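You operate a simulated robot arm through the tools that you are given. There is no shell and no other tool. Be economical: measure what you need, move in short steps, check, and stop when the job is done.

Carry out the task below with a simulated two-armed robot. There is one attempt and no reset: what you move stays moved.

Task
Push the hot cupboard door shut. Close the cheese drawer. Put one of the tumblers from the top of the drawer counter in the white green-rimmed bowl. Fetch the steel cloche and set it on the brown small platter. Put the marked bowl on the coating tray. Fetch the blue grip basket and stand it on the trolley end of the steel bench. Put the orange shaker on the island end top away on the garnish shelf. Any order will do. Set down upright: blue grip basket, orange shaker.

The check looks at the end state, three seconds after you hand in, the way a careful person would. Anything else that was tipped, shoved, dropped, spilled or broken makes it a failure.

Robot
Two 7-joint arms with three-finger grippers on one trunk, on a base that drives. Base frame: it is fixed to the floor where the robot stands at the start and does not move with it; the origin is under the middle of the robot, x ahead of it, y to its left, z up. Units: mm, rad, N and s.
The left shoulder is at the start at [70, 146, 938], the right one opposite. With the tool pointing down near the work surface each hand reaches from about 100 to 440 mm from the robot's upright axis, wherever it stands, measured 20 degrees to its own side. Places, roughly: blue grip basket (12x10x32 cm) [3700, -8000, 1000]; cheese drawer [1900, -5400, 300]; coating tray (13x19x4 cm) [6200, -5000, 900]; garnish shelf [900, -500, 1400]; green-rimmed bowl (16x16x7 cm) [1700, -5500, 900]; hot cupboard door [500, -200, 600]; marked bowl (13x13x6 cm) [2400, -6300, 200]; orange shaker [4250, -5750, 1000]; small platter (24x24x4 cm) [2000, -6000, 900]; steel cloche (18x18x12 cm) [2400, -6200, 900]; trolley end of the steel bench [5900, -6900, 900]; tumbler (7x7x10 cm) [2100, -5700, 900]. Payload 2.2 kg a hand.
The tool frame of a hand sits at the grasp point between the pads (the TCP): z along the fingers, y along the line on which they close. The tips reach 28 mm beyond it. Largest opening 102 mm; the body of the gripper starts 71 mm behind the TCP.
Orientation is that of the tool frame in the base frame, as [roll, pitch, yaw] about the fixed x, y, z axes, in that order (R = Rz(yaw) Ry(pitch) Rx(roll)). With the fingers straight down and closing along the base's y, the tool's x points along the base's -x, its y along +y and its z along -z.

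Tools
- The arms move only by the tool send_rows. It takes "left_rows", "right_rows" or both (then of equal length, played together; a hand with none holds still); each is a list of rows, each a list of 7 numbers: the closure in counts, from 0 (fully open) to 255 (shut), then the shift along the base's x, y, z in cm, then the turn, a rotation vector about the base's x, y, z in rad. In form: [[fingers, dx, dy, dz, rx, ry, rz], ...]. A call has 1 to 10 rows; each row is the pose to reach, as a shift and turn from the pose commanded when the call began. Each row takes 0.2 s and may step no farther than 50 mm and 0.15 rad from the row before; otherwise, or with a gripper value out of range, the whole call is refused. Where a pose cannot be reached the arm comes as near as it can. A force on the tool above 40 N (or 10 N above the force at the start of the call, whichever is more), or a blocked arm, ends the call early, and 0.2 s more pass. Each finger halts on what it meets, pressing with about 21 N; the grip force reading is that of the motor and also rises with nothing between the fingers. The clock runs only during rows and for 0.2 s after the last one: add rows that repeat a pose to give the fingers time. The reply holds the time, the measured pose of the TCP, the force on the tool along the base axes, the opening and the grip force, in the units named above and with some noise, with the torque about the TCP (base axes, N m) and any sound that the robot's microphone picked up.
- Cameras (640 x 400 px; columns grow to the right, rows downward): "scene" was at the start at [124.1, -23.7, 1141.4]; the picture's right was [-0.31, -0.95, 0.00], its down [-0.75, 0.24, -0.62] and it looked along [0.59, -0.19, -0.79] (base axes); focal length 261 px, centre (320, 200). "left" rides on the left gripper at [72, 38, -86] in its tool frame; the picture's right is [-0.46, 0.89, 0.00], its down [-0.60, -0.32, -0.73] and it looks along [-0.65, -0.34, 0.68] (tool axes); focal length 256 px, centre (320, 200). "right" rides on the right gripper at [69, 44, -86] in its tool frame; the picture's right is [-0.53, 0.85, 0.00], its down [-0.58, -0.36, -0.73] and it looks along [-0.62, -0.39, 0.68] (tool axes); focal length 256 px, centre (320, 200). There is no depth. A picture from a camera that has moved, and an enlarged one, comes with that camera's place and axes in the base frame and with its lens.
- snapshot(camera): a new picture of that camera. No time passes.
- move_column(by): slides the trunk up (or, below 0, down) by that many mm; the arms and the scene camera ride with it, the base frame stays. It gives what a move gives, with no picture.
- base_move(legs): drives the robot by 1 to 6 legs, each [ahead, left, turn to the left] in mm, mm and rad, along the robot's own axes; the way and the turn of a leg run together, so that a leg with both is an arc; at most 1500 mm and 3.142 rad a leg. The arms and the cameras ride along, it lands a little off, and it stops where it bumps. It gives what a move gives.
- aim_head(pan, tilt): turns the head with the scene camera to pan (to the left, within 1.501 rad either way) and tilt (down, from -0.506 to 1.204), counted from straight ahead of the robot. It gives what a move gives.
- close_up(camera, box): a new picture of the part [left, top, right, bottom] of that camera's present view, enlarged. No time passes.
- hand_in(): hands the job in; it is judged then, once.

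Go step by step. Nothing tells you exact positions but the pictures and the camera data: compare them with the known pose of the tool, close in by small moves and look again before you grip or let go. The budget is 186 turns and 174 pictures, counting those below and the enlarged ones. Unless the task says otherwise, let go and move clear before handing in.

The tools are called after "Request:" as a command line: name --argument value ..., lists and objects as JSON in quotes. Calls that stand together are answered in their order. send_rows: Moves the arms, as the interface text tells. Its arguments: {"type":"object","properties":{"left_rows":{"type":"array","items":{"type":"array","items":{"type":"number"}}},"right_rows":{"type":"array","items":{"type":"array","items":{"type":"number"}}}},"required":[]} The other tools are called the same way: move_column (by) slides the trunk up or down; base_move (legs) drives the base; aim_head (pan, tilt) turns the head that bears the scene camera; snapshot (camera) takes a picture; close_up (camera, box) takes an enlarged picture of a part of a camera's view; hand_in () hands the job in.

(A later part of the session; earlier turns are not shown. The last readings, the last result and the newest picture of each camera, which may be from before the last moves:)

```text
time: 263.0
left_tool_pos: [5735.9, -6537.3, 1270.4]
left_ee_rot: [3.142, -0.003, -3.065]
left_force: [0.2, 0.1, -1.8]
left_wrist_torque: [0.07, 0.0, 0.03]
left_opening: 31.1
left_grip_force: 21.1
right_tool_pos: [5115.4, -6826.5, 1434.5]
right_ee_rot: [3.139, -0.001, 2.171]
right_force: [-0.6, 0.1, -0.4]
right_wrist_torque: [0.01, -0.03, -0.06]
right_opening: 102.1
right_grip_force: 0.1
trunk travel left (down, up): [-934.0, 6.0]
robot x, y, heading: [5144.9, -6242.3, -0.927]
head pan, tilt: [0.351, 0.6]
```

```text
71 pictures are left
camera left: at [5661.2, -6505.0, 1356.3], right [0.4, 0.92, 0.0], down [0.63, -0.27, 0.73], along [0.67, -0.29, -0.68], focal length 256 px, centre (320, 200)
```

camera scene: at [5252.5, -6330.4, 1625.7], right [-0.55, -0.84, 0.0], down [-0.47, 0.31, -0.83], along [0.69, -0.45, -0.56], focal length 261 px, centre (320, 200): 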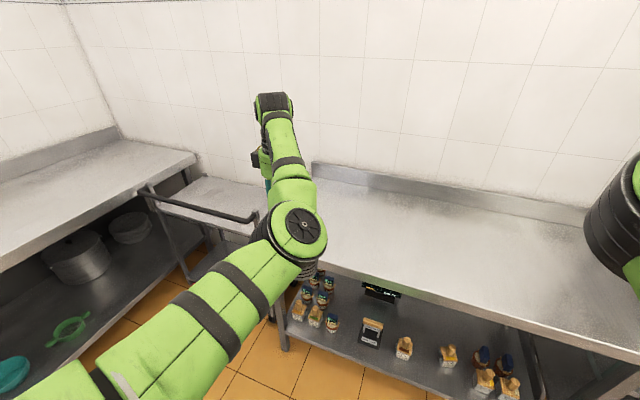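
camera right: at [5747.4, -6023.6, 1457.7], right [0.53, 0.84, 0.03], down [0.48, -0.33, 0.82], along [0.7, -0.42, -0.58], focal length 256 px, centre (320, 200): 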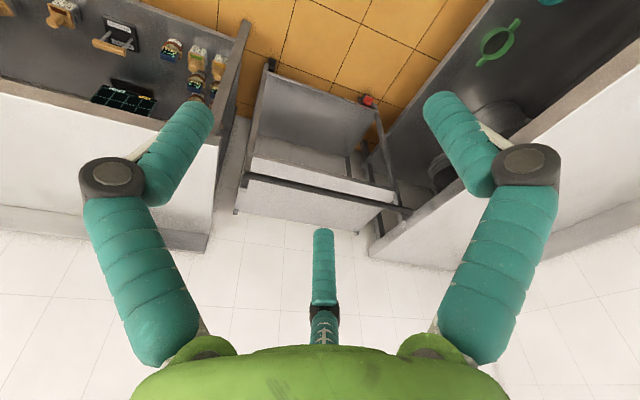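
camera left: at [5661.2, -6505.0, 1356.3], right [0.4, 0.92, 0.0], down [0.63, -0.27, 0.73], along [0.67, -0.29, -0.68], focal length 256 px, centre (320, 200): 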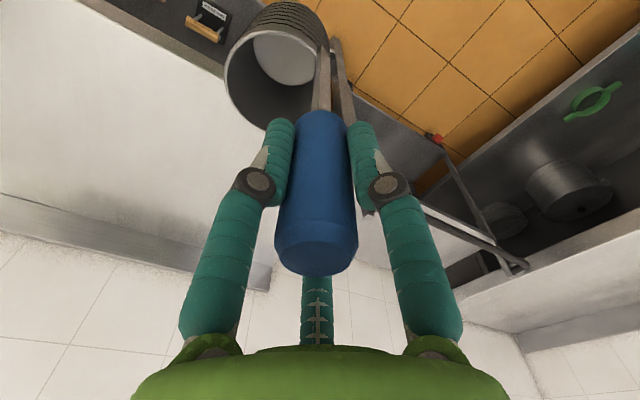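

Request:
base_move --legs '[[335, -48, 0]]'

Request:
move_column --by -55

Request:
snapshot --camera "left"

Request:
snapshot --camera "scene"

```text
time: 265.2
left_tool_pos: [5891.2, -6831.4, 1270.0]
left_ee_rot: [-3.141, -0.001, -3.074]
left_force: [-0.2, -0.1, -4.3]
left_wrist_torque: [0.07, -0.01, 0.03]
left_opening: 31.1
left_grip_force: 21.2
right_tool_pos: [5269.4, -7114.8, 1436.4]
right_ee_rot: [3.14, 0.004, 2.164]
right_force: [-0.7, 0.4, -1.1]
right_wrist_torque: [0.0, -0.04, 0.0]
right_opening: 102.1
right_grip_force: 0.2
trunk travel left (down, up): [-934.0, 6.0]
robot x, y, heading: [5301.2, -6534.9, -0.934]
head pan, tilt: [0.351, 0.6]
```

```text
time: 266.1
left_tool_pos: [5892.2, -6834.8, 1213.7]
left_ee_rot: [3.142, -0.002, -3.071]
left_force: [-0.5, -0.9, -2.8]
left_wrist_torque: [0.08, 0.0, 0.0]
left_opening: 31.2
left_grip_force: 21.0
right_tool_pos: [5270.6, -7118.8, 1380.7]
right_ee_rot: [3.14, 0.0, 2.164]
right_force: [-0.9, 1.3, -0.7]
right_wrist_torque: [0.0, 0.0, 0.0]
right_opening: 102.0
right_grip_force: 0.1
trunk travel left (down, up): [-879.0, 61.0]
robot x, y, heading: [5305.5, -6528.3, -0.933]
head pan, tilt: [0.351, 0.6]
```

```text
70 pictures are left
camera left: at [5818.2, -6801.4, 1301.1], right [0.4, 0.92, 0.0], down [0.63, -0.28, 0.73], along [0.67, -0.29, -0.68], focal length 256 px, centre (320, 200)
```

left: 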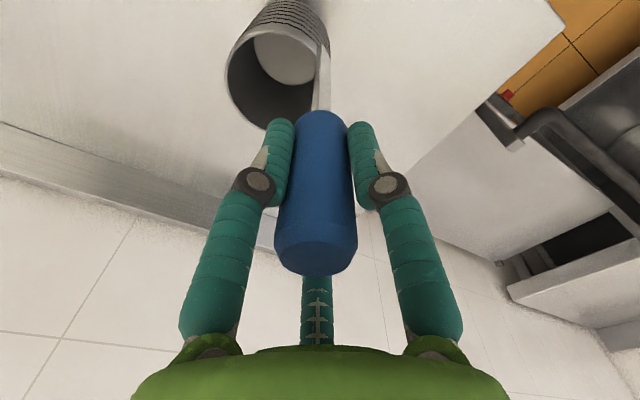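

```text
69 pictures are left
camera scene: at [5410.9, -6624.1, 1570.5], right [-0.55, -0.83, 0.0], down [-0.47, 0.31, -0.82], along [0.69, -0.45, -0.57], focal length 261 px, centre (320, 200)
```

scene: 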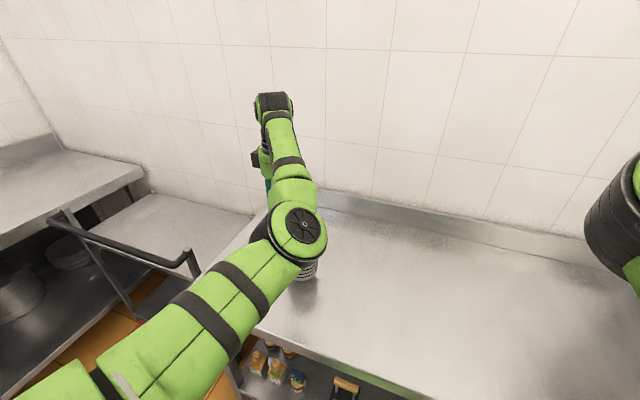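

The basket is over the bench's trolley end, well inside the edges. Lower to contact.

Request:
send_rows --left_rows '[[255, 0, 0, -0.8, 0, 0, 0], [255, 0, 0, -1.6, 0, 0, 0], [255, 0, 0, -2.3, 0, 0, 0], [255, 0, 0, -2.8, 0, 0, 0]]'

```text
time: 267.1
left_tool_pos: [5892.0, -6833.9, 1186.2]
left_ee_rot: [-3.141, -0.001, -3.073]
left_force: [0.4, 0.2, -2.7]
left_wrist_torque: [0.09, 0.0, 0.0]
left_opening: 31.2
left_grip_force: 20.7
right_tool_pos: [5269.7, -7119.5, 1379.7]
right_ee_rot: [3.141, 0.0, 2.164]
right_force: [0.1, -0.4, -0.3]
right_wrist_torque: [-0.02, -0.02, 0.01]
right_opening: 101.9
right_grip_force: 0.0
trunk travel left (down, up): [-879.0, 61.0]
robot x, y, heading: [5303.1, -6536.2, -0.931]
head pan, tilt: [0.351, 0.6]
```

Request:
send_rows --left_rows '[[255, 0, 0, -0.3, 0, 0, 0], [255, 0, 0, -0.6, 0, 0, 0], [255, 0, 0, -0.8, 0, 0, 0]]'

```text
time: 267.9
left_tool_pos: [5890.4, -6832.2, 1181.5]
left_ee_rot: [-3.138, 0.004, -3.072]
left_force: [1.0, 3.0, 10.7]
left_wrist_torque: [-0.41, 0.08, -0.01]
left_opening: 31.3
left_grip_force: 21.0
right_tool_pos: [5267.1, -7115.5, 1381.3]
right_ee_rot: [3.139, 0.003, 2.164]
right_force: [0.2, 0.2, -0.6]
right_wrist_torque: [-0.01, 0.02, 0.02]
right_opening: 102.3
right_grip_force: 0.1
trunk travel left (down, up): [-879.0, 61.0]
robot x, y, heading: [5304.8, -6531.8, -0.934]
head pan, tilt: [0.351, 0.6]
```

Contact. I release and rise.

Request:
send_rows --left_rows '[[255, 0, 0, 0.3, 0, 0, 0], [150, 0, 0, 0.3, 0, 0, 0], [60, 0, 0, 0.3, 0, 0, 0], [0, 0, 0, 0.3, 0, 0, 0], [0, 0, 0, 3, 0, 0, 0], [0, 0, 0, 7, 0, 0, 0], [0, 0, 0, 10, 0, 0, 0]]'

Request:
snapshot --camera "left"

```text
time: 269.5
left_tool_pos: [5893.6, -6833.3, 1280.2]
left_ee_rot: [-3.141, -0.002, -3.073]
left_force: [-0.6, -0.9, 0.0]
left_wrist_torque: [-0.05, -0.03, 0.0]
left_opening: 101.8
left_grip_force: 0.0
right_tool_pos: [5269.1, -7117.3, 1379.1]
right_ee_rot: [3.139, 0.001, 2.164]
right_force: [0.6, -1.2, 0.5]
right_wrist_torque: [0.02, 0.02, 0.02]
right_opening: 102.1
right_grip_force: 0.0
trunk travel left (down, up): [-879.0, 61.0]
robot x, y, heading: [5301.9, -6536.0, -0.931]
head pan, tilt: [0.351, 0.6]
```

```text
68 pictures are left
camera left: at [5818.0, -6799.8, 1366.7], right [0.4, 0.92, 0.0], down [0.63, -0.27, 0.73], along [0.67, -0.3, -0.68], focal length 256 px, centre (320, 200)
```

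left: 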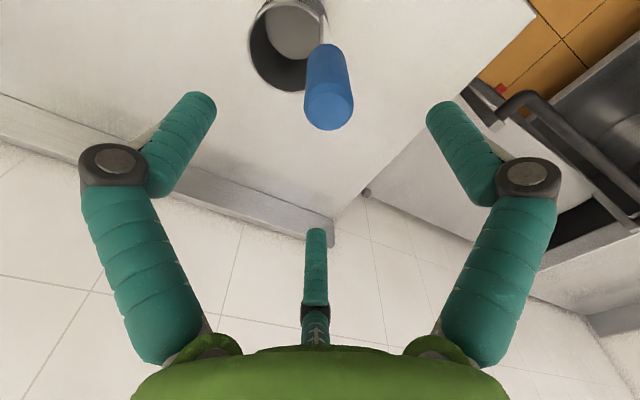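

The basket stands upright on the bench. Now the shaker: I back off, turn to face the island end and look.

Request:
base_move --legs '[[-480, 0, 0], [0, 0, 1.55], [0, 0, 1.56]]'

Request:
aim_head --pan 0.3 --tilt 0.6

Request:
snapshot --camera "scene"

```text
time: 280.0
left_tool_pos: [4439.6, -5821.6, 1279.6]
left_ee_rot: [3.141, -0.002, 0.034]
left_force: [-0.1, 0.7, -0.5]
left_wrist_torque: [-0.03, 0.05, -0.02]
left_opening: 102.0
left_grip_force: 0.0
right_tool_pos: [5072.6, -5557.8, 1380.1]
right_ee_rot: [3.139, -0.001, -1.014]
right_force: [-0.7, 0.2, -0.1]
right_wrist_torque: [0.02, -0.01, 0.01]
right_opening: 102.2
right_grip_force: 0.1
trunk travel left (down, up): [-879.0, 61.0]
robot x, y, heading: [5017.2, -6141.7, 2.169]
head pan, tilt: [0.351, 0.6]
```

```text
time: 280.6
left_tool_pos: [4439.3, -5821.7, 1279.4]
left_ee_rot: [-3.141, -0.002, 0.033]
left_force: [0.4, 0.3, -0.1]
left_wrist_torque: [0.04, 0.0, -0.01]
left_opening: 101.9
left_grip_force: 0.0
right_tool_pos: [5072.4, -5558.9, 1379.7]
right_ee_rot: [3.141, 0.0, -1.015]
right_force: [-0.1, 0.1, -0.1]
right_wrist_torque: [-0.01, 0.0, 0.01]
right_opening: 102.4
right_grip_force: 0.1
trunk travel left (down, up): [-879.0, 61.0]
robot x, y, heading: [5020.6, -6141.8, 2.169]
head pan, tilt: [0.3, 0.6]
```

```text
67 pictures are left
camera scene: at [4922.2, -6046.9, 1570.7], right [0.62, 0.78, 0.0], down [0.44, -0.35, -0.83], along [-0.65, 0.51, -0.56], focal length 261 px, centre (320, 200)
```

scene: 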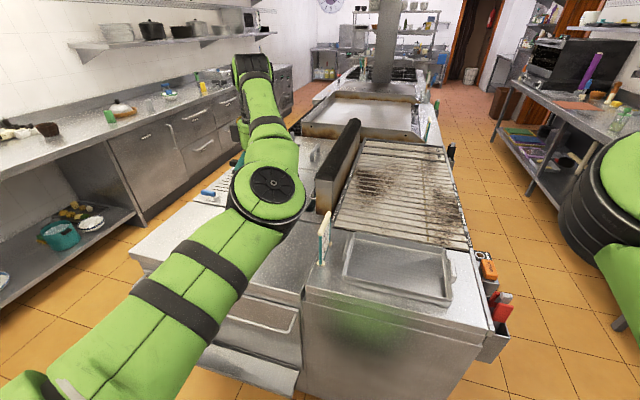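

Request:
snapshot --camera "left"

```text
66 pictures are left
camera left: at [4512.3, -5856.7, 1366.2], right [-0.44, -0.9, 0.0], down [-0.62, 0.3, 0.73], along [-0.66, 0.32, -0.68], focal length 256 px, centre (320, 200)
```

left: 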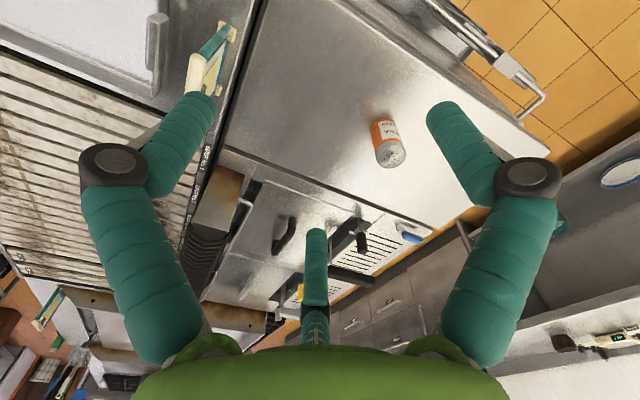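

Shaker at ≈[4213,-5851], ~100 mm tall, ~56 mm wide. For shelf placement I want the hand pitched forward (about 30° below horizontal); I first undo the wrist yaw, then pitch.

Request:
send_rows --left_rows '[[0, 0, 0, 0, 0, 0, -0.14], [0, 0, 0, 0, 0, 0, -0.28], [0, 0, 0, 0, 0, 0, -0.42], [0, 0, 0, 0, 0, 0, -0.56], [0, 0, 0, 0, 0, 0, -0.7], [0, 0, 0, 0, 0, 0, -0.84], [0, 0, 0, 0, 0, 0, -1.0]]'

Request:
send_rows --left_rows '[[0, -0.6, 0.9, 0, 0.116, 0.079, 0], [0, -1.2, 1.8, 0, 0.231, 0.158, 0], [0, -1.8, 2.7, 0, 0.347, 0.237, 0], [0, -2.4, 3.6, 0, 0.463, 0.315, 0], [0, -3, 4.5, 0, 0.578, 0.394, 0], [0, -3.6, 5.4, 0, 0.694, 0.473, 0], [0, -4.2, 6.3, 0, 0.81, 0.552, 0], [0, -4.2, 6.3, 0, 0.867, 0.591, 0]]'

Request:
snapshot --camera "scene"

```text
refused: row 7 steps farther than a row can; nothing moved
```

```text
time: 282.4
left_tool_pos: [4396.3, -5757.3, 1280.3]
left_ee_rot: [-2.166, 0.483, 0.293]
left_force: [0.7, 0.3, 0.0]
left_wrist_torque: [0.02, -0.01, 0.02]
left_opening: 101.7
left_grip_force: 0.1
right_tool_pos: [5074.0, -5560.2, 1379.6]
right_ee_rot: [3.139, 0.001, -1.015]
right_force: [0.5, 0.1, 0.4]
right_wrist_torque: [0.03, 0.02, 0.01]
right_opening: 102.0
right_grip_force: 0.0
trunk travel left (down, up): [-879.0, 61.0]
robot x, y, heading: [5016.7, -6144.2, 2.171]
head pan, tilt: [0.3, 0.6]
```

```text
65 pictures are left
camera scene: at [4922.1, -6047.3, 1570.7], right [0.62, 0.78, 0.0], down [0.44, -0.35, -0.83], along [-0.65, 0.51, -0.56], focal length 261 px, centre (320, 200)
```

scene: 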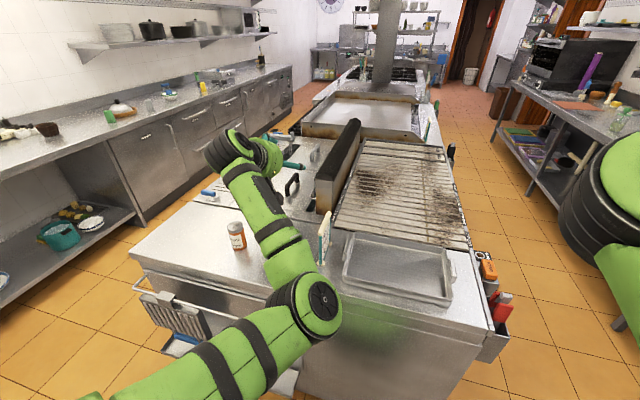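

The hand now points forward-down but the closing axis is tilted; I roll 1.0 rad about the finger axis to make it horizontal.

Request:
send_rows --left_rows '[[0, 0, 0, 0, -0.07, 0.103, -0.071], [0, 0, 0, 0, -0.14, 0.206, -0.142], [0, 0, 0, 0, -0.21, 0.309, -0.214], [0, 0, 0, 0, -0.281, 0.413, -0.285], [0, 0, 0, 0, -0.351, 0.516, -0.357], [0, 0, 0, 0, -0.421, 0.619, -0.428], [0, 0, 0, 0, -0.491, 0.722, -0.499]]'

Request:
snapshot --camera "scene"

Request:
snapshot --camera "left"

```text
time: 284.0
left_tool_pos: [4396.1, -5758.4, 1279.6]
left_ee_rot: [3.135, 1.048, -0.979]
left_force: [0.2, -0.4, 0.4]
left_wrist_torque: [0.01, -0.01, 0.04]
left_opening: 102.0
left_grip_force: 0.1
right_tool_pos: [5072.0, -5559.6, 1379.8]
right_ee_rot: [3.139, -0.001, -1.014]
right_force: [0.1, -0.9, -0.4]
right_wrist_torque: [0.01, 0.02, -0.03]
right_opening: 101.9
right_grip_force: 0.1
trunk travel left (down, up): [-879.0, 61.0]
robot x, y, heading: [5017.7, -6143.5, 2.164]
head pan, tilt: [0.3, 0.6]
```

```text
64 pictures are left
camera scene: at [4921.4, -6047.5, 1570.7], right [0.62, 0.78, 0.0], down [0.44, -0.35, -0.83], along [-0.65, 0.51, -0.57], focal length 261 px, centre (320, 200)
```

scene: 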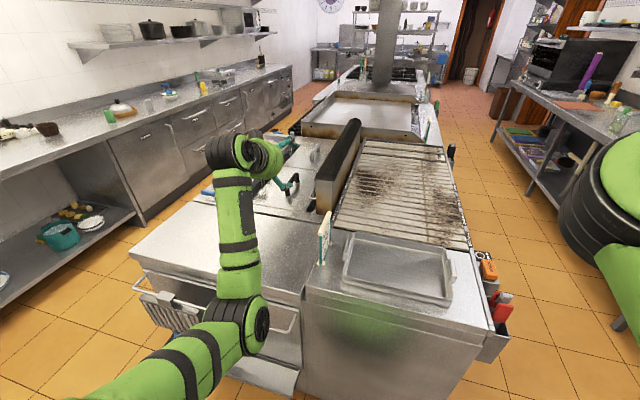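

```text
63 pictures are left
camera left: at [4427.4, -5871.3, 1259.6], right [-0.86, -0.31, 0.41], down [0.45, -0.1, 0.89], along [-0.23, 0.95, 0.22], focal length 256 px, centre (320, 200)
```

left: 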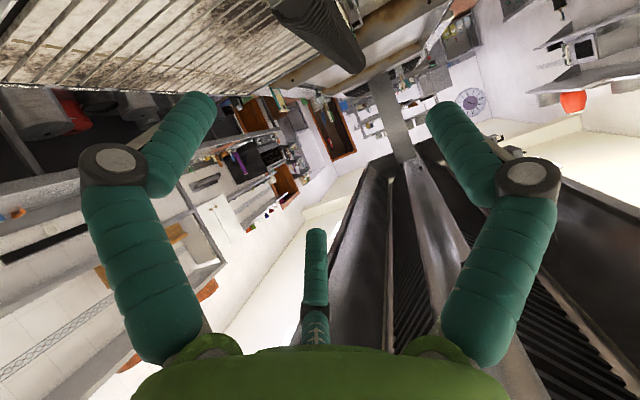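

The hand is now level-rolled and pitched 30° down. I position it behind the shaker along the approach line and lower the trunk.

Request:
base_move --legs '[[-94, 203, 0]]'

Request:
move_column --by -250

Request:
aim_head --pan 0.35 --tilt 0.6

Request:
snapshot --camera "scene"

```text
time: 285.7
left_tool_pos: [4281.3, -5949.3, 1278.1]
left_ee_rot: [3.132, 1.05, -0.977]
left_force: [0.2, 0.5, 0.5]
left_wrist_torque: [-0.01, -0.03, 0.01]
left_opening: 101.9
left_grip_force: 0.1
right_tool_pos: [4957.7, -5747.7, 1378.3]
right_ee_rot: [3.137, -0.003, -1.012]
right_force: [0.2, -0.1, -0.9]
right_wrist_torque: [-0.02, 0.05, 0.04]
right_opening: 101.8
right_grip_force: 0.1
trunk travel left (down, up): [-879.0, 61.0]
robot x, y, heading: [4901.3, -6333.4, 2.177]
head pan, tilt: [0.3, 0.6]
```

```text
time: 288.3
left_tool_pos: [4281.2, -5952.0, 1029.1]
left_ee_rot: [3.139, 1.052, -0.971]
left_force: [0.7, 0.2, 0.2]
left_wrist_torque: [0.01, 0.0, -0.02]
left_opening: 102.2
left_grip_force: 0.1
right_tool_pos: [4955.8, -5750.8, 1130.3]
right_ee_rot: [3.139, 0.001, -1.013]
right_force: [-0.6, 0.8, 0.1]
right_wrist_torque: [0.03, 0.01, 0.0]
right_opening: 101.8
right_grip_force: 0.1
trunk travel left (down, up): [-629.0, 311.0]
robot x, y, heading: [4898.5, -6336.0, 2.172]
head pan, tilt: [0.3, 0.6]
```

```text
time: 288.9
left_tool_pos: [4280.9, -5951.5, 1029.1]
left_ee_rot: [3.138, 1.049, -0.972]
left_force: [0.5, -1.0, 0.0]
left_wrist_torque: [0.0, 0.02, 0.03]
left_opening: 102.2
left_grip_force: 0.0
right_tool_pos: [4955.6, -5751.4, 1130.4]
right_ee_rot: [3.14, 0.0, -1.011]
right_force: [-0.1, -0.4, -0.2]
right_wrist_torque: [-0.01, -0.01, 0.01]
right_opening: 101.9
right_grip_force: 0.1
trunk travel left (down, up): [-629.0, 311.0]
robot x, y, heading: [4902.7, -6335.1, 2.169]
head pan, tilt: [0.351, 0.6]
```

```text
62 pictures are left
camera scene: at [4803.6, -6242.9, 1320.7], right [0.58, 0.82, 0.0], down [0.46, -0.33, -0.83], along [-0.67, 0.48, -0.56], focal length 261 px, centre (320, 200)
```

scene: 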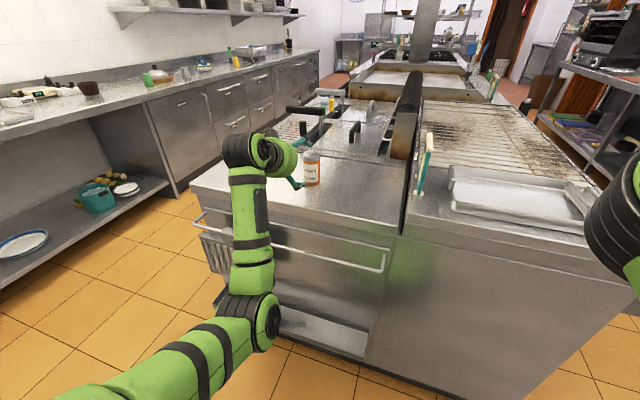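

Aligned within a few mm. I lower to grasp height and check with the hand camera.

Request:
move_column --by -66

Request:
snapshot --camera "left"

Request:
close_up --camera "scene" --box '[200, 90, 440, 240]'

```text
time: 290.0
left_tool_pos: [4280.3, -5950.5, 961.8]
left_ee_rot: [3.138, 1.049, -0.972]
left_force: [-0.7, 0.5, 0.7]
left_wrist_torque: [-0.03, 0.01, 0.02]
left_opening: 102.1
left_grip_force: 0.1
right_tool_pos: [4955.3, -5751.1, 1063.2]
right_ee_rot: [3.138, -0.001, -1.012]
right_force: [-0.6, -0.8, 0.4]
right_wrist_torque: [0.02, 0.0, 0.03]
right_opening: 102.0
right_grip_force: 0.1
trunk travel left (down, up): [-563.0, 377.0]
robot x, y, heading: [4901.0, -6335.1, 2.175]
head pan, tilt: [0.351, 0.6]
```

```text
61 pictures are left
camera left: at [4312.1, -6064.4, 944.0], right [-0.86, -0.31, 0.4], down [0.45, -0.1, 0.89], along [-0.24, 0.95, 0.22], focal length 256 px, centre (320, 200)
```

left: 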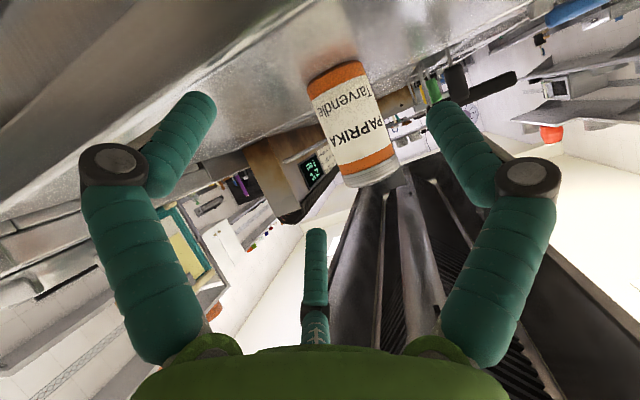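

```text
2.67 times, centred on (320, 165) of scene
camera zoom: at [4803.7, -6243.1, 1254.7], right [0.58, 0.82, 0.0], down [0.46, -0.33, -0.83], along [-0.67, 0.48, -0.56], focal length 696 px, centre (320, 293)
```

zoom: 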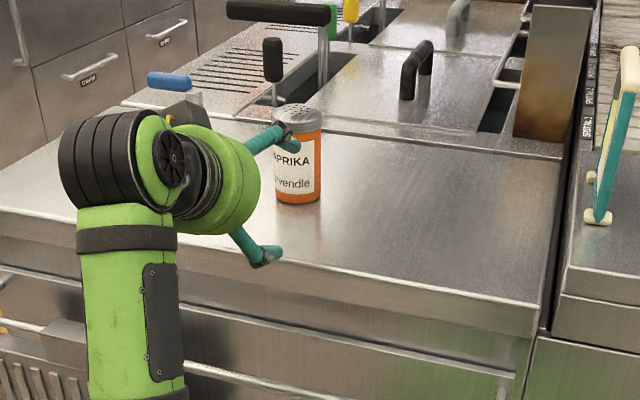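

Predicted and seen positions match. Advance 124 mm.

Request:
base_move --legs '[[124, 1, 0]]'

Request:
snapshot --camera "left"

Request:
close_up --camera "scene" --box '[200, 90, 440, 240]'

```text
time: 291.2
left_tool_pos: [4209.8, -5850.2, 962.8]
left_ee_rot: [3.138, 1.052, -0.971]
left_force: [-0.6, 0.2, -0.4]
left_wrist_torque: [0.01, 0.02, 0.03]
left_opening: 101.9
left_grip_force: 0.0
right_tool_pos: [4885.1, -5650.3, 1063.5]
right_ee_rot: [3.139, 0.001, -1.011]
right_force: [-0.1, -0.3, -1.1]
right_wrist_torque: [0.0, 0.01, 0.01]
right_opening: 102.0
right_grip_force: 0.1
trunk travel left (down, up): [-563.0, 377.0]
robot x, y, heading: [4830.7, -6231.0, 2.177]
head pan, tilt: [0.351, 0.6]
```

```text
59 pictures are left
camera left: at [4241.1, -5963.0, 944.1], right [-0.86, -0.31, 0.4], down [0.45, -0.1, 0.89], along [-0.24, 0.95, 0.22], focal length 256 px, centre (320, 200)
```

left: 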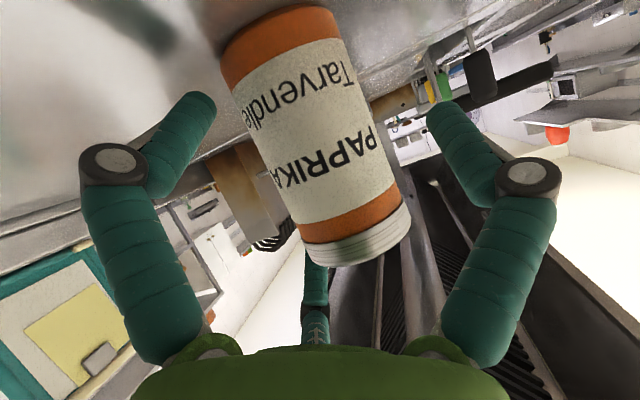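

```text
2.67 times, centred on (320, 165) of scene
camera zoom: at [4732.7, -6141.9, 1254.8], right [0.58, 0.82, 0.0], down [0.46, -0.33, -0.83], along [-0.67, 0.48, -0.56], focal length 696 px, centre (320, 293)
```

zoom: 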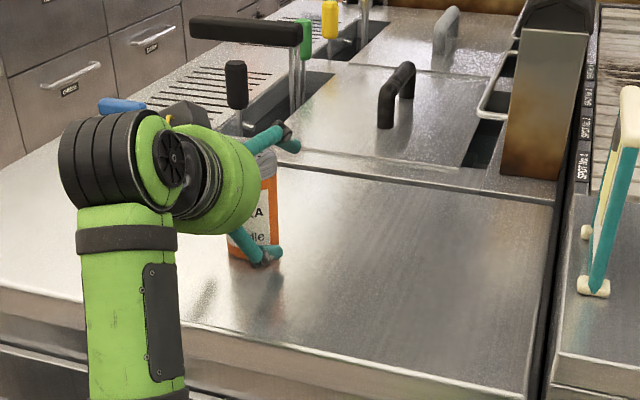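

Request:
send_rows --left_rows '[[60, 0, 0, 0, 0, 0, 0], [130, 0, 0, 0, 0, 0, 0], [200, 0, 0, 0, 0, 0, 0], [255, 0, 0, 0, 0, 0, 0], [255, 0, 0, 0, 0, 0, 0]]'

Request:
move_column --by 60

Request:
snapshot --camera "left"

Request:
close_up --camera "scene" --box '[200, 90, 440, 240]'

```text
time: 292.4
left_tool_pos: [4210.3, -5850.2, 963.0]
left_ee_rot: [3.136, 1.051, -0.972]
left_force: [-0.5, -0.8, 2.1]
left_wrist_torque: [-0.07, 0.08, 0.01]
left_opening: 70.7
left_grip_force: 20.6
right_tool_pos: [4884.9, -5650.4, 1063.2]
right_ee_rot: [3.138, 0.001, -1.012]
right_force: [0.0, -0.4, -0.4]
right_wrist_torque: [-0.04, 0.01, -0.01]
right_opening: 102.1
right_grip_force: 0.1
trunk travel left (down, up): [-563.0, 377.0]
robot x, y, heading: [4833.3, -6234.9, 2.174]
head pan, tilt: [0.351, 0.6]
```

```text
time: 293.4
left_tool_pos: [4209.8, -5850.6, 1021.8]
left_ee_rot: [3.141, 1.049, -0.972]
left_force: [-0.1, -0.5, -1.2]
left_wrist_torque: [0.03, -0.02, 0.0]
left_opening: 70.3
left_grip_force: 20.8
right_tool_pos: [4884.7, -5649.8, 1123.5]
right_ee_rot: [3.14, 0.0, -1.013]
right_force: [0.3, -0.9, -0.7]
right_wrist_torque: [-0.03, -0.02, 0.02]
right_opening: 102.1
right_grip_force: 0.0
trunk travel left (down, up): [-623.0, 317.0]
robot x, y, heading: [4830.6, -6233.8, 2.175]
head pan, tilt: [0.351, 0.6]
```

```text
57 pictures are left
camera left: at [4240.8, -5962.5, 1003.6], right [-0.86, -0.31, 0.4], down [0.45, -0.1, 0.89], along [-0.24, 0.95, 0.22], focal length 256 px, centre (320, 200)
```

left: 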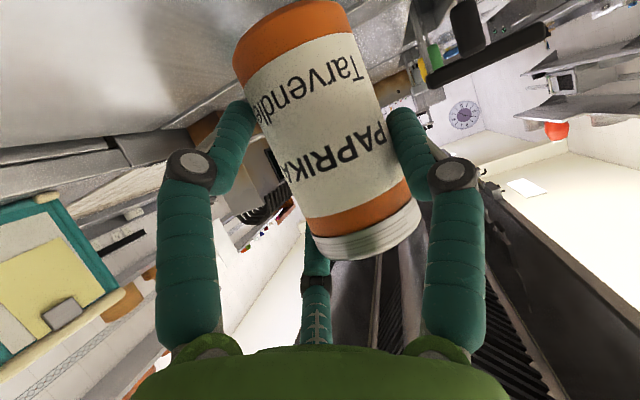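

```text
2.67 times, centred on (320, 165) of scene
camera zoom: at [4732.2, -6141.2, 1314.6], right [0.58, 0.82, 0.0], down [0.46, -0.33, -0.82], along [-0.67, 0.48, -0.57], focal length 696 px, centre (320, 293)
```

zoom: 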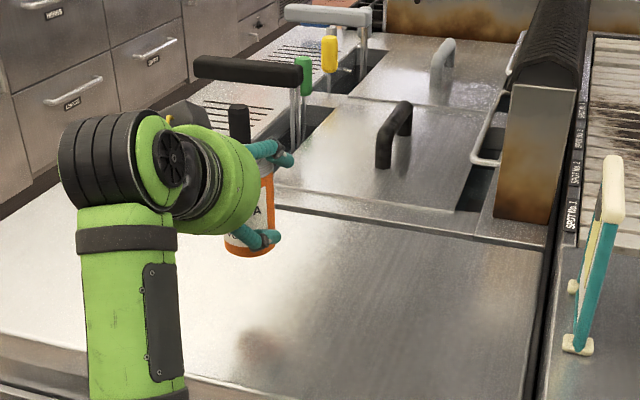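

Shaker gripped upright. I back away from the island, raise it, and head for the aisle.

Request:
base_move --legs '[[-280, 0, 0]]'

Request:
move_column --by 200

Request:
base_move --legs '[[0, 1290, 0]]'

Request:
aim_head --pan 0.0 --tilt 0.35

Request:
snapshot --camera "scene"

```text
time: 295.4
left_tool_pos: [4364.9, -6077.4, 1021.6]
left_ee_rot: [3.14, 1.048, -0.973]
left_force: [-0.2, 0.5, -0.4]
left_wrist_torque: [-0.04, -0.01, 0.04]
left_opening: 70.2
left_grip_force: 21.7
right_tool_pos: [5039.9, -5877.1, 1123.3]
right_ee_rot: [3.14, 0.001, -1.012]
right_force: [0.0, 0.3, -0.7]
right_wrist_torque: [0.03, 0.0, 0.01]
right_opening: 102.0
right_grip_force: 0.1
trunk travel left (down, up): [-623.0, 317.0]
robot x, y, heading: [4985.7, -6460.0, 2.17]
head pan, tilt: [0.351, 0.6]
```

```text
time: 297.6
left_tool_pos: [4365.2, -6078.1, 1222.4]
left_ee_rot: [3.14, 1.05, -0.971]
left_force: [-0.6, -0.5, -1.8]
left_wrist_torque: [0.02, 0.03, -0.02]
left_opening: 70.2
left_grip_force: 21.1
right_tool_pos: [5040.7, -5877.0, 1323.6]
right_ee_rot: [3.141, 0.0, -1.011]
right_force: [-0.5, 0.2, -0.7]
right_wrist_torque: [-0.01, 0.01, -0.01]
right_opening: 101.9
right_grip_force: 0.0
trunk travel left (down, up): [-823.0, 117.0]
robot x, y, heading: [4987.8, -6457.4, 2.175]
head pan, tilt: [0.351, 0.6]
```

```text
time: 304.1
left_tool_pos: [3301.5, -6797.0, 1222.6]
left_ee_rot: [3.136, 1.05, -0.985]
left_force: [-0.1, -0.1, -1.1]
left_wrist_torque: [0.01, -0.04, 0.01]
left_opening: 70.3
left_grip_force: 21.3
right_tool_pos: [3978.5, -6605.9, 1324.0]
right_ee_rot: [3.138, -0.001, -1.024]
right_force: [0.1, 1.0, 0.5]
right_wrist_torque: [-0.01, 0.03, 0.02]
right_opening: 101.9
right_grip_force: 0.1
trunk travel left (down, up): [-823.0, 117.0]
robot x, y, heading: [3917.8, -7190.9, 2.16]
head pan, tilt: [0.351, 0.6]
```

```text
time: 304.9
left_tool_pos: [3299.4, -6798.8, 1223.5]
left_ee_rot: [3.14, 1.05, -0.984]
left_force: [-0.6, -0.3, -1.2]
left_wrist_torque: [-0.03, 0.0, 0.0]
left_opening: 70.2
left_grip_force: 21.4
right_tool_pos: [3976.7, -6607.0, 1323.7]
right_ee_rot: [3.141, 0.001, -1.023]
right_force: [0.3, -0.1, 0.7]
right_wrist_torque: [0.04, 0.01, 0.04]
right_opening: 102.1
right_grip_force: 0.1
trunk travel left (down, up): [-823.0, 117.0]
robot x, y, heading: [3918.0, -7191.7, 2.161]
head pan, tilt: [0.0, 0.351]
```

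```text
55 pictures are left
camera scene: at [3838.7, -7070.3, 1537.4], right [0.83, 0.56, 0.0], down [0.19, -0.29, -0.94], along [-0.52, 0.78, -0.34], focal length 261 px, centre (320, 200)
```

scene: 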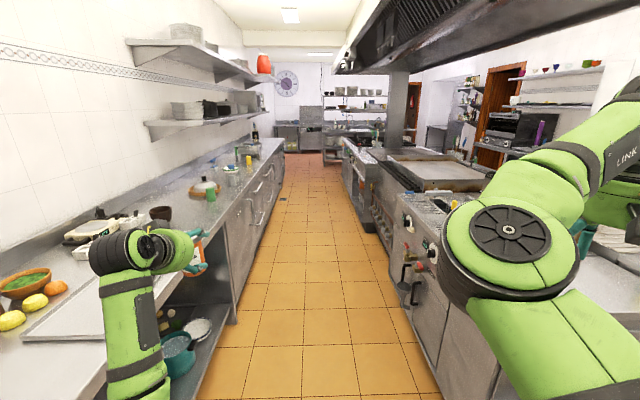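

Aisle clear. Drive 5.5 m back down it, easing slightly toward the counter side.

Request:
base_move --legs '[[1400, 0, 0.014], [1400, 0, 0], [1400, 40, 0], [1300, 60, 0]]'

Request:
snapshot --camera "scene"

```text
time: 331.0
left_tool_pos: [63.7, -2419.7, 1222.4]
left_ee_rot: [3.138, 1.05, -0.963]
left_force: [0.0, 0.6, -0.8]
left_wrist_torque: [-0.02, 0.01, 0.05]
left_opening: 69.4
left_grip_force: 21.0
right_tool_pos: [738.7, -2213.6, 1324.6]
right_ee_rot: [3.141, 0.003, -1.003]
right_force: [0.3, 0.5, -0.8]
right_wrist_torque: [0.01, 0.01, 0.04]
right_opening: 102.3
right_grip_force: 0.0
trunk travel left (down, up): [-823.0, 117.0]
robot x, y, heading: [689.0, -2794.5, 2.184]
head pan, tilt: [0.0, 0.351]
```

```text
54 pictures are left
camera scene: at [608.2, -2681.0, 1537.5], right [0.82, 0.57, 0.0], down [0.2, -0.28, -0.94], along [-0.54, 0.77, -0.34], focal length 261 px, centre (320, 200)
```

scene: 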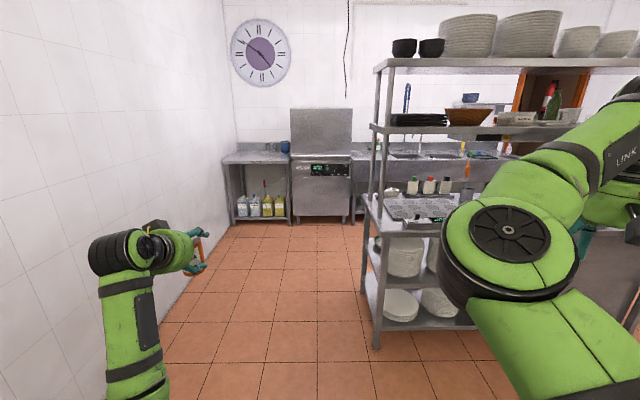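

I'm back near the pass, kitchen side. There's room to place onto the gantry shelf from this side; I move ahead and then right behind the pass.

Request:
base_move --legs '[[640, 0, -0.007], [0, -900, 0], [0, -880, 0]]'

Request:
aim_head --pan 0.3 --tilt 0.15

Request:
snapshot --camera "scene"

```text
time: 343.0
left_tool_pos: [1141.5, -885.3, 1222.8]
left_ee_rot: [3.14, 1.049, -0.963]
left_force: [0.3, 0.0, -0.6]
left_wrist_torque: [0.02, -0.04, 0.01]
left_opening: 69.6
left_grip_force: 21.5
right_tool_pos: [1815.5, -679.7, 1323.7]
right_ee_rot: [3.14, -0.002, -1.003]
right_force: [1.2, 0.2, -1.1]
right_wrist_torque: [-0.01, 0.01, -0.04]
right_opening: 102.1
right_grip_force: 0.1
trunk travel left (down, up): [-823.0, 117.0]
robot x, y, heading: [1764.4, -1262.4, 2.176]
head pan, tilt: [0.0, 0.351]
```

```text
time: 343.8
left_tool_pos: [1141.8, -883.5, 1222.7]
left_ee_rot: [3.139, 1.05, -0.965]
left_force: [0.0, 0.1, -0.7]
left_wrist_torque: [0.02, -0.01, 0.0]
left_opening: 70.0
left_grip_force: 21.1
right_tool_pos: [1816.8, -678.8, 1323.4]
right_ee_rot: [3.139, 0.0, -1.003]
right_force: [1.0, 0.2, -0.6]
right_wrist_torque: [-0.02, -0.01, 0.01]
right_opening: 102.2
right_grip_force: 0.1
trunk travel left (down, up): [-823.0, 117.0]
robot x, y, heading: [1767.9, -1263.7, 2.181]
head pan, tilt: [0.3, 0.15]
```

```text
53 pictures are left
camera scene: at [1667.2, -1165.9, 1556.1], right [0.61, 0.79, 0.0], down [0.12, -0.09, -0.99], along [-0.78, 0.61, -0.15], focal length 261 px, centre (320, 200)
```

scene: 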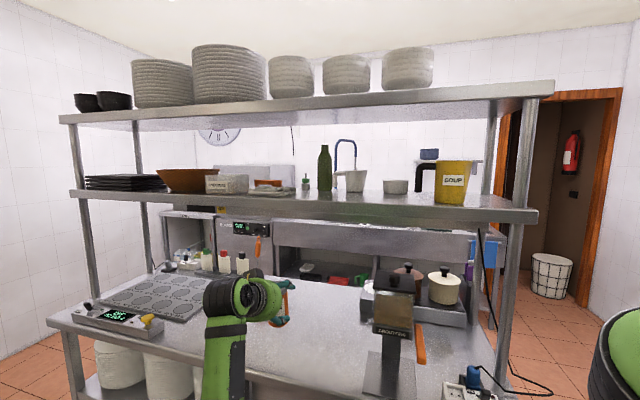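

Request:
close_up --camera "scene" --box '[60, 120, 320, 282]'

Request:
close_up --camera "scene" --box '[280, 120, 560, 295]'

```text
2.46 times, centred on (190, 201) of scene
camera zoom: at [1667.2, -1165.9, 1556.1], right [0.61, 0.79, 0.0], down [0.12, -0.09, -0.99], along [-0.78, 0.61, -0.15], focal length 642 px, centre (640, 198)
```

zoom: 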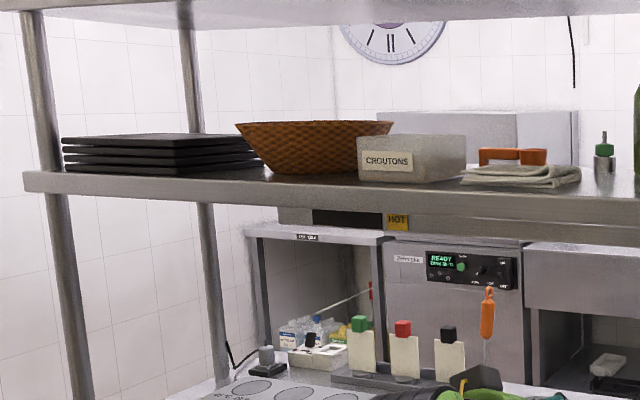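

```text
2.29 times, centred on (420, 208) of scene
camera zoom: at [1667.2, -1165.9, 1556.1], right [0.61, 0.79, 0.0], down [0.12, -0.09, -0.99], along [-0.78, 0.61, -0.15], focal length 596 px, centre (91, 183)
```

zoom: 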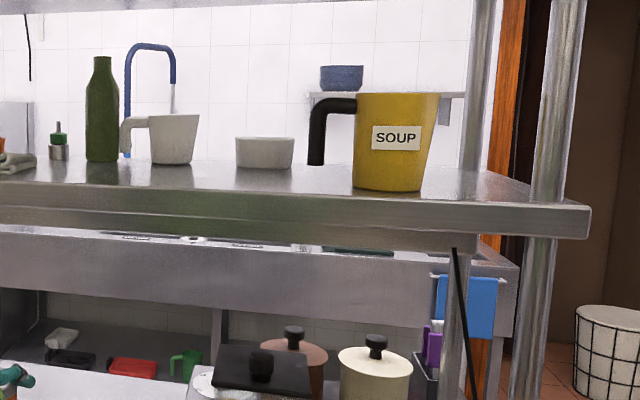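

The lower gantry shelf (croutons, mugs, soup) is the garnish shelf; there is free space in front of the mugs. I raise the trunk fully and the hand, then look for parallax on the shelf height.

Request:
move_column --by 115

Request:
send_rows --left_rows '[[255, 0, 0, 3, 0, 0, 0], [255, 0, 0, 6, 0, 0, 0], [255, 0, 0, 9, 0, 0, 0], [255, 0, 0, 12, 0, 0, 0], [255, 0, 0, 15, 0, 0, 0], [255, 0, 0, 17, 0, 0, 0], [255, 0, 0, 19, 0, 0, 0]]'

Request:
aim_head --pan 0.3 --tilt 0.35

Request:
snapshot --camera "scene"

Request:
snapshot --camera "left"

```text
time: 345.3
left_tool_pos: [1143.2, -885.0, 1338.8]
left_ee_rot: [3.139, 1.05, -0.964]
left_force: [0.2, 0.1, -1.2]
left_wrist_torque: [0.03, -0.02, -0.01]
left_opening: 69.6
left_grip_force: 21.3
right_tool_pos: [1816.3, -680.2, 1439.3]
right_ee_rot: [3.14, 0.0, -1.004]
right_force: [-1.3, 0.0, 0.3]
right_wrist_torque: [-0.02, -0.03, 0.0]
right_opening: 102.1
right_grip_force: 0.0
trunk travel left (down, up): [-938.0, 2.0]
robot x, y, heading: [1767.5, -1262.0, 2.183]
head pan, tilt: [0.3, 0.15]
```

```text
time: 346.9
left_tool_pos: [1142.2, -882.3, 1528.2]
left_ee_rot: [3.14, 1.049, -0.965]
left_force: [-0.4, 0.2, -0.6]
left_wrist_torque: [-0.02, 0.01, 0.02]
left_opening: 69.5
left_grip_force: 20.6
right_tool_pos: [1817.0, -680.1, 1439.0]
right_ee_rot: [3.139, -0.002, -1.004]
right_force: [0.0, 0.9, 0.1]
right_wrist_torque: [0.0, 0.0, -0.01]
right_opening: 102.0
right_grip_force: 0.0
trunk travel left (down, up): [-938.0, 2.0]
robot x, y, heading: [1767.6, -1265.6, 2.179]
head pan, tilt: [0.3, 0.15]
```

```text
time: 347.6
left_tool_pos: [1142.1, -885.1, 1528.0]
left_ee_rot: [3.138, 1.05, -0.965]
left_force: [0.4, 0.0, -1.0]
left_wrist_torque: [-0.02, -0.02, 0.04]
left_opening: 69.7
left_grip_force: 21.1
right_tool_pos: [1816.9, -679.6, 1438.3]
right_ee_rot: [3.14, 0.0, -1.004]
right_force: [0.2, -0.4, -0.5]
right_wrist_torque: [-0.02, 0.02, 0.01]
right_opening: 101.8
right_grip_force: 0.2
trunk travel left (down, up): [-938.0, 2.0]
robot x, y, heading: [1768.1, -1259.3, 2.184]
head pan, tilt: [0.3, 0.351]
```

```text
50 pictures are left
camera scene: at [1666.6, -1166.0, 1652.5], right [0.61, 0.79, 0.0], down [0.27, -0.21, -0.94], along [-0.74, 0.58, -0.34], focal length 261 px, centre (320, 200)
```

scene: 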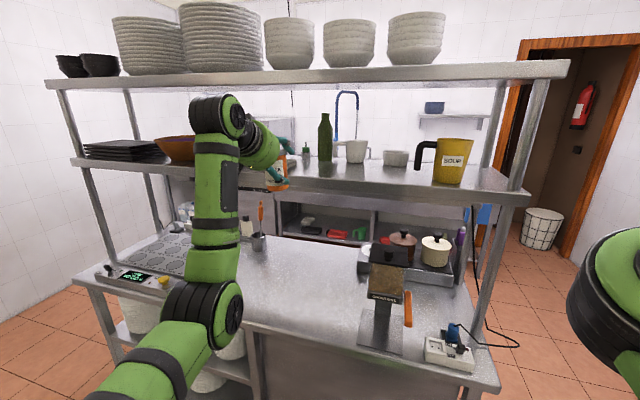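

```text
49 pictures are left
camera left: at [1174.0, -996.0, 1508.8], right [-0.86, -0.32, 0.4], down [0.45, -0.09, 0.89], along [-0.24, 0.94, 0.22], focal length 256 px, centre (320, 200)
```

left: 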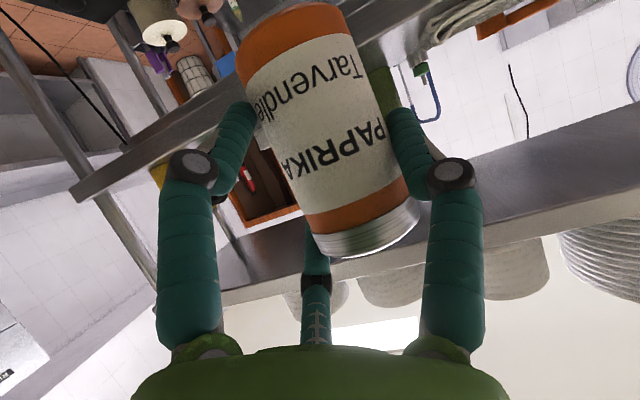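

Shelf top estimated z≈1410–1425, its near edge v≈1010–1070, mugs/bottle behind v≈850. I'll set the shaker at v≈940. Advance 300 mm first and check.

Request:
base_move --legs '[[300, -12, 0]]'

Request:
snapshot --camera "scene"

Request:
snapshot --camera "left"

```text
time: 349.6
left_tool_pos: [984.4, -636.2, 1530.1]
left_ee_rot: [3.139, 1.054, -0.963]
left_force: [-0.9, 0.1, -1.2]
left_wrist_torque: [0.0, -0.01, 0.01]
left_opening: 69.7
left_grip_force: 21.1
right_tool_pos: [1656.5, -431.6, 1439.8]
right_ee_rot: [3.14, 0.002, -1.005]
right_force: [0.4, -0.5, -1.0]
right_wrist_torque: [0.03, 0.01, 0.02]
right_opening: 102.0
right_grip_force: 0.1
trunk travel left (down, up): [-938.0, 2.0]
robot x, y, heading: [1607.5, -1009.4, 2.184]
head pan, tilt: [0.3, 0.351]
```

```text
48 pictures are left
camera scene: at [1508.4, -919.0, 1652.8], right [0.61, 0.79, 0.0], down [0.27, -0.21, -0.94], along [-0.74, 0.58, -0.34], focal length 261 px, centre (320, 200)
```

scene: 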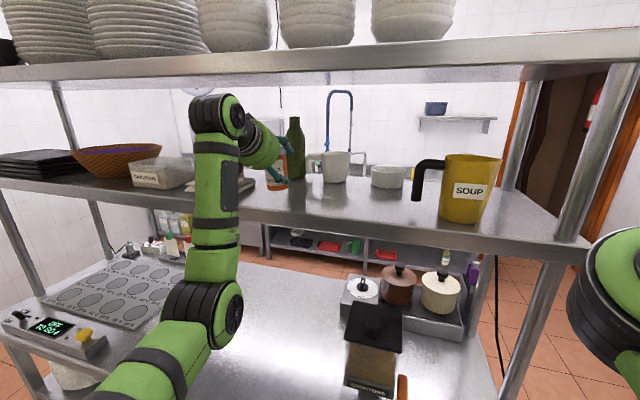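

```text
47 pictures are left
camera left: at [1015.9, -748.1, 1510.6], right [-0.86, -0.32, 0.4], down [0.45, -0.09, 0.89], along [-0.24, 0.94, 0.22], focal length 256 px, centre (320, 200)
```

left: 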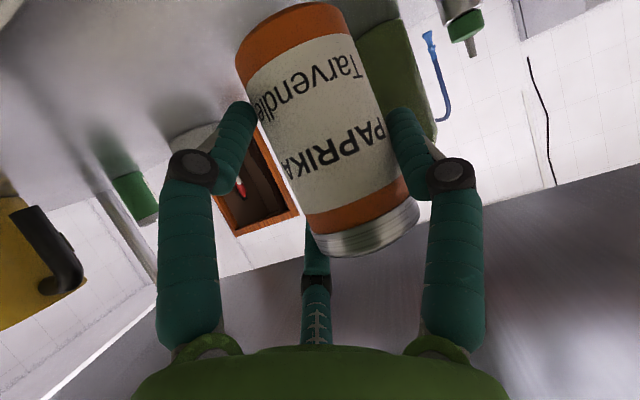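

Better baseline gives shelf top z≈1440 with near edge v≈1107; mugs/bottle at v≈885. I advance 55 mm more (shaker at v≈1028) and check.

Request:
base_move --legs '[[57, -12, 0]]'

Request:
close_up --camera "scene" --box '[180, 80, 420, 230]'

```text
time: 350.6
left_tool_pos: [963.6, -593.4, 1534.8]
left_ee_rot: [-3.141, 1.06, -0.96]
left_force: [0.6, -1.2, -0.6]
left_wrist_torque: [0.06, 0.0, -0.01]
left_opening: 69.4
left_grip_force: 21.0
right_tool_pos: [1639.6, -388.3, 1442.8]
right_ee_rot: [3.141, 0.012, -1.006]
right_force: [1.3, -1.2, 0.1]
right_wrist_torque: [0.14, 0.02, -0.04]
right_opening: 102.1
right_grip_force: 0.0
trunk travel left (down, up): [-938.0, 2.0]
robot x, y, heading: [1584.8, -961.1, 2.182]
head pan, tilt: [0.3, 0.351]
```

```text
2.67 times, centred on (300, 155) of scene
camera zoom: at [1489.3, -876.6, 1653.7], right [0.61, 0.79, 0.0], down [0.27, -0.2, -0.94], along [-0.74, 0.58, -0.34], focal length 696 px, centre (373, 320)
```

zoom: 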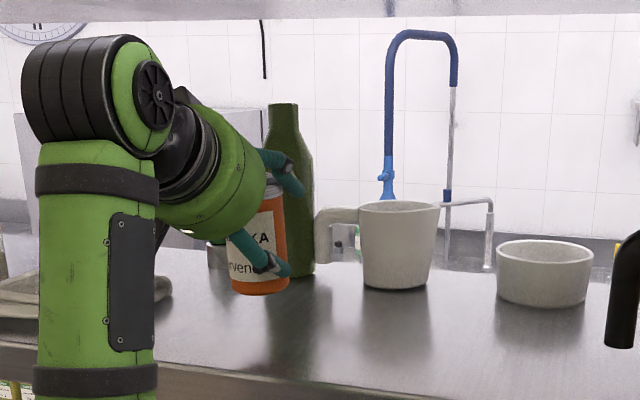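

Clear of the bottle and inside the edge. Lower gently to contact.

Request:
send_rows --left_rows '[[255, 0, 0, -0.7, 0, 0, 0], [255, 0, 0, -1.4, 0, 0, 0], [255, 0, 0, -2, 0, 0, 0]]'

Request:
close_up --camera "scene" --box '[180, 80, 420, 230]'

```text
time: 351.4
left_tool_pos: [959.3, -583.9, 1510.0]
left_ee_rot: [3.139, 1.052, -0.964]
left_force: [-0.3, -0.8, -1.1]
left_wrist_torque: [-0.02, 0.01, -0.03]
left_opening: 69.5
left_grip_force: 21.1
right_tool_pos: [1635.3, -380.1, 1440.8]
right_ee_rot: [3.141, 0.004, -1.005]
right_force: [-0.6, 0.4, -0.5]
right_wrist_torque: [-0.01, 0.0, 0.0]
right_opening: 101.9
right_grip_force: 0.1
trunk travel left (down, up): [-938.0, 2.0]
robot x, y, heading: [1587.6, -960.1, 2.182]
head pan, tilt: [0.3, 0.351]
```

```text
2.67 times, centred on (300, 155) of scene
camera zoom: at [1484.9, -866.1, 1652.7], right [0.61, 0.79, 0.0], down [0.27, -0.21, -0.94], along [-0.74, 0.58, -0.34], focal length 696 px, centre (373, 320)
```

zoom: 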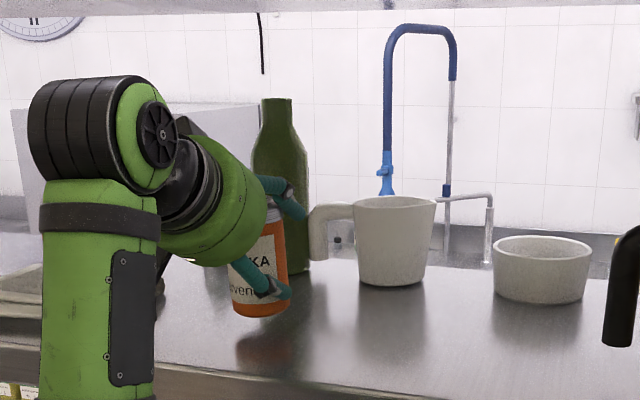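

Request:
send_rows --left_rows '[[255, 0, 0, -0.4, 0, 0, 0], [255, 0, 0, -0.8, 0, 0, 0], [255, 0, 0, -1.0, 0, 0, 0]]'

Request:
close_up --camera "scene" --box '[180, 80, 420, 230]'

```text
time: 352.2
left_tool_pos: [959.5, -581.3, 1498.5]
left_ee_rot: [3.14, 1.051, -0.963]
left_force: [-0.1, -0.2, -1.0]
left_wrist_torque: [0.01, 0.0, 0.01]
left_opening: 69.2
left_grip_force: 20.9
right_tool_pos: [1634.4, -376.5, 1438.9]
right_ee_rot: [3.139, 0.003, -1.006]
right_force: [0.3, 0.3, -0.4]
right_wrist_torque: [0.0, -0.01, -0.03]
right_opening: 102.0
right_grip_force: 0.1
trunk travel left (down, up): [-938.0, 2.0]
robot x, y, heading: [1582.9, -961.0, 2.181]
head pan, tilt: [0.3, 0.351]
```

```text
2.67 times, centred on (300, 155) of scene
camera zoom: at [1483.5, -862.7, 1652.3], right [0.61, 0.79, 0.0], down [0.27, -0.21, -0.94], along [-0.74, 0.58, -0.34], focal length 696 px, centre (373, 320)
```

zoom: 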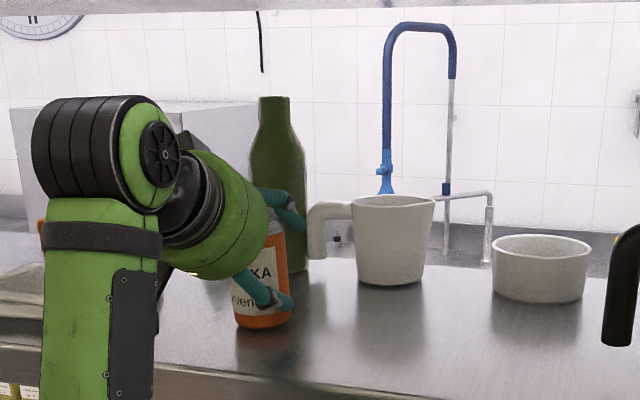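

Request:
send_rows --left_rows '[[255, 0, 0, -0.25, 0, 0, 0], [255, 0, 0, -0.5, 0, 0, 0]]'

```text
time: 352.8
left_tool_pos: [960.2, -582.7, 1495.3]
left_ee_rot: [3.137, 1.057, -0.964]
left_force: [-1.7, -1.0, 3.3]
left_wrist_torque: [-0.07, 0.13, -0.04]
left_opening: 69.2
left_grip_force: 21.1
right_tool_pos: [1634.9, -377.6, 1440.9]
right_ee_rot: [3.14, 0.002, -1.004]
right_force: [0.3, -0.4, -0.6]
right_wrist_torque: [-0.02, 0.02, 0.04]
right_opening: 102.1
right_grip_force: 0.1
trunk travel left (down, up): [-938.0, 2.0]
robot x, y, heading: [1585.9, -961.7, 2.183]
head pan, tilt: [0.3, 0.351]
```

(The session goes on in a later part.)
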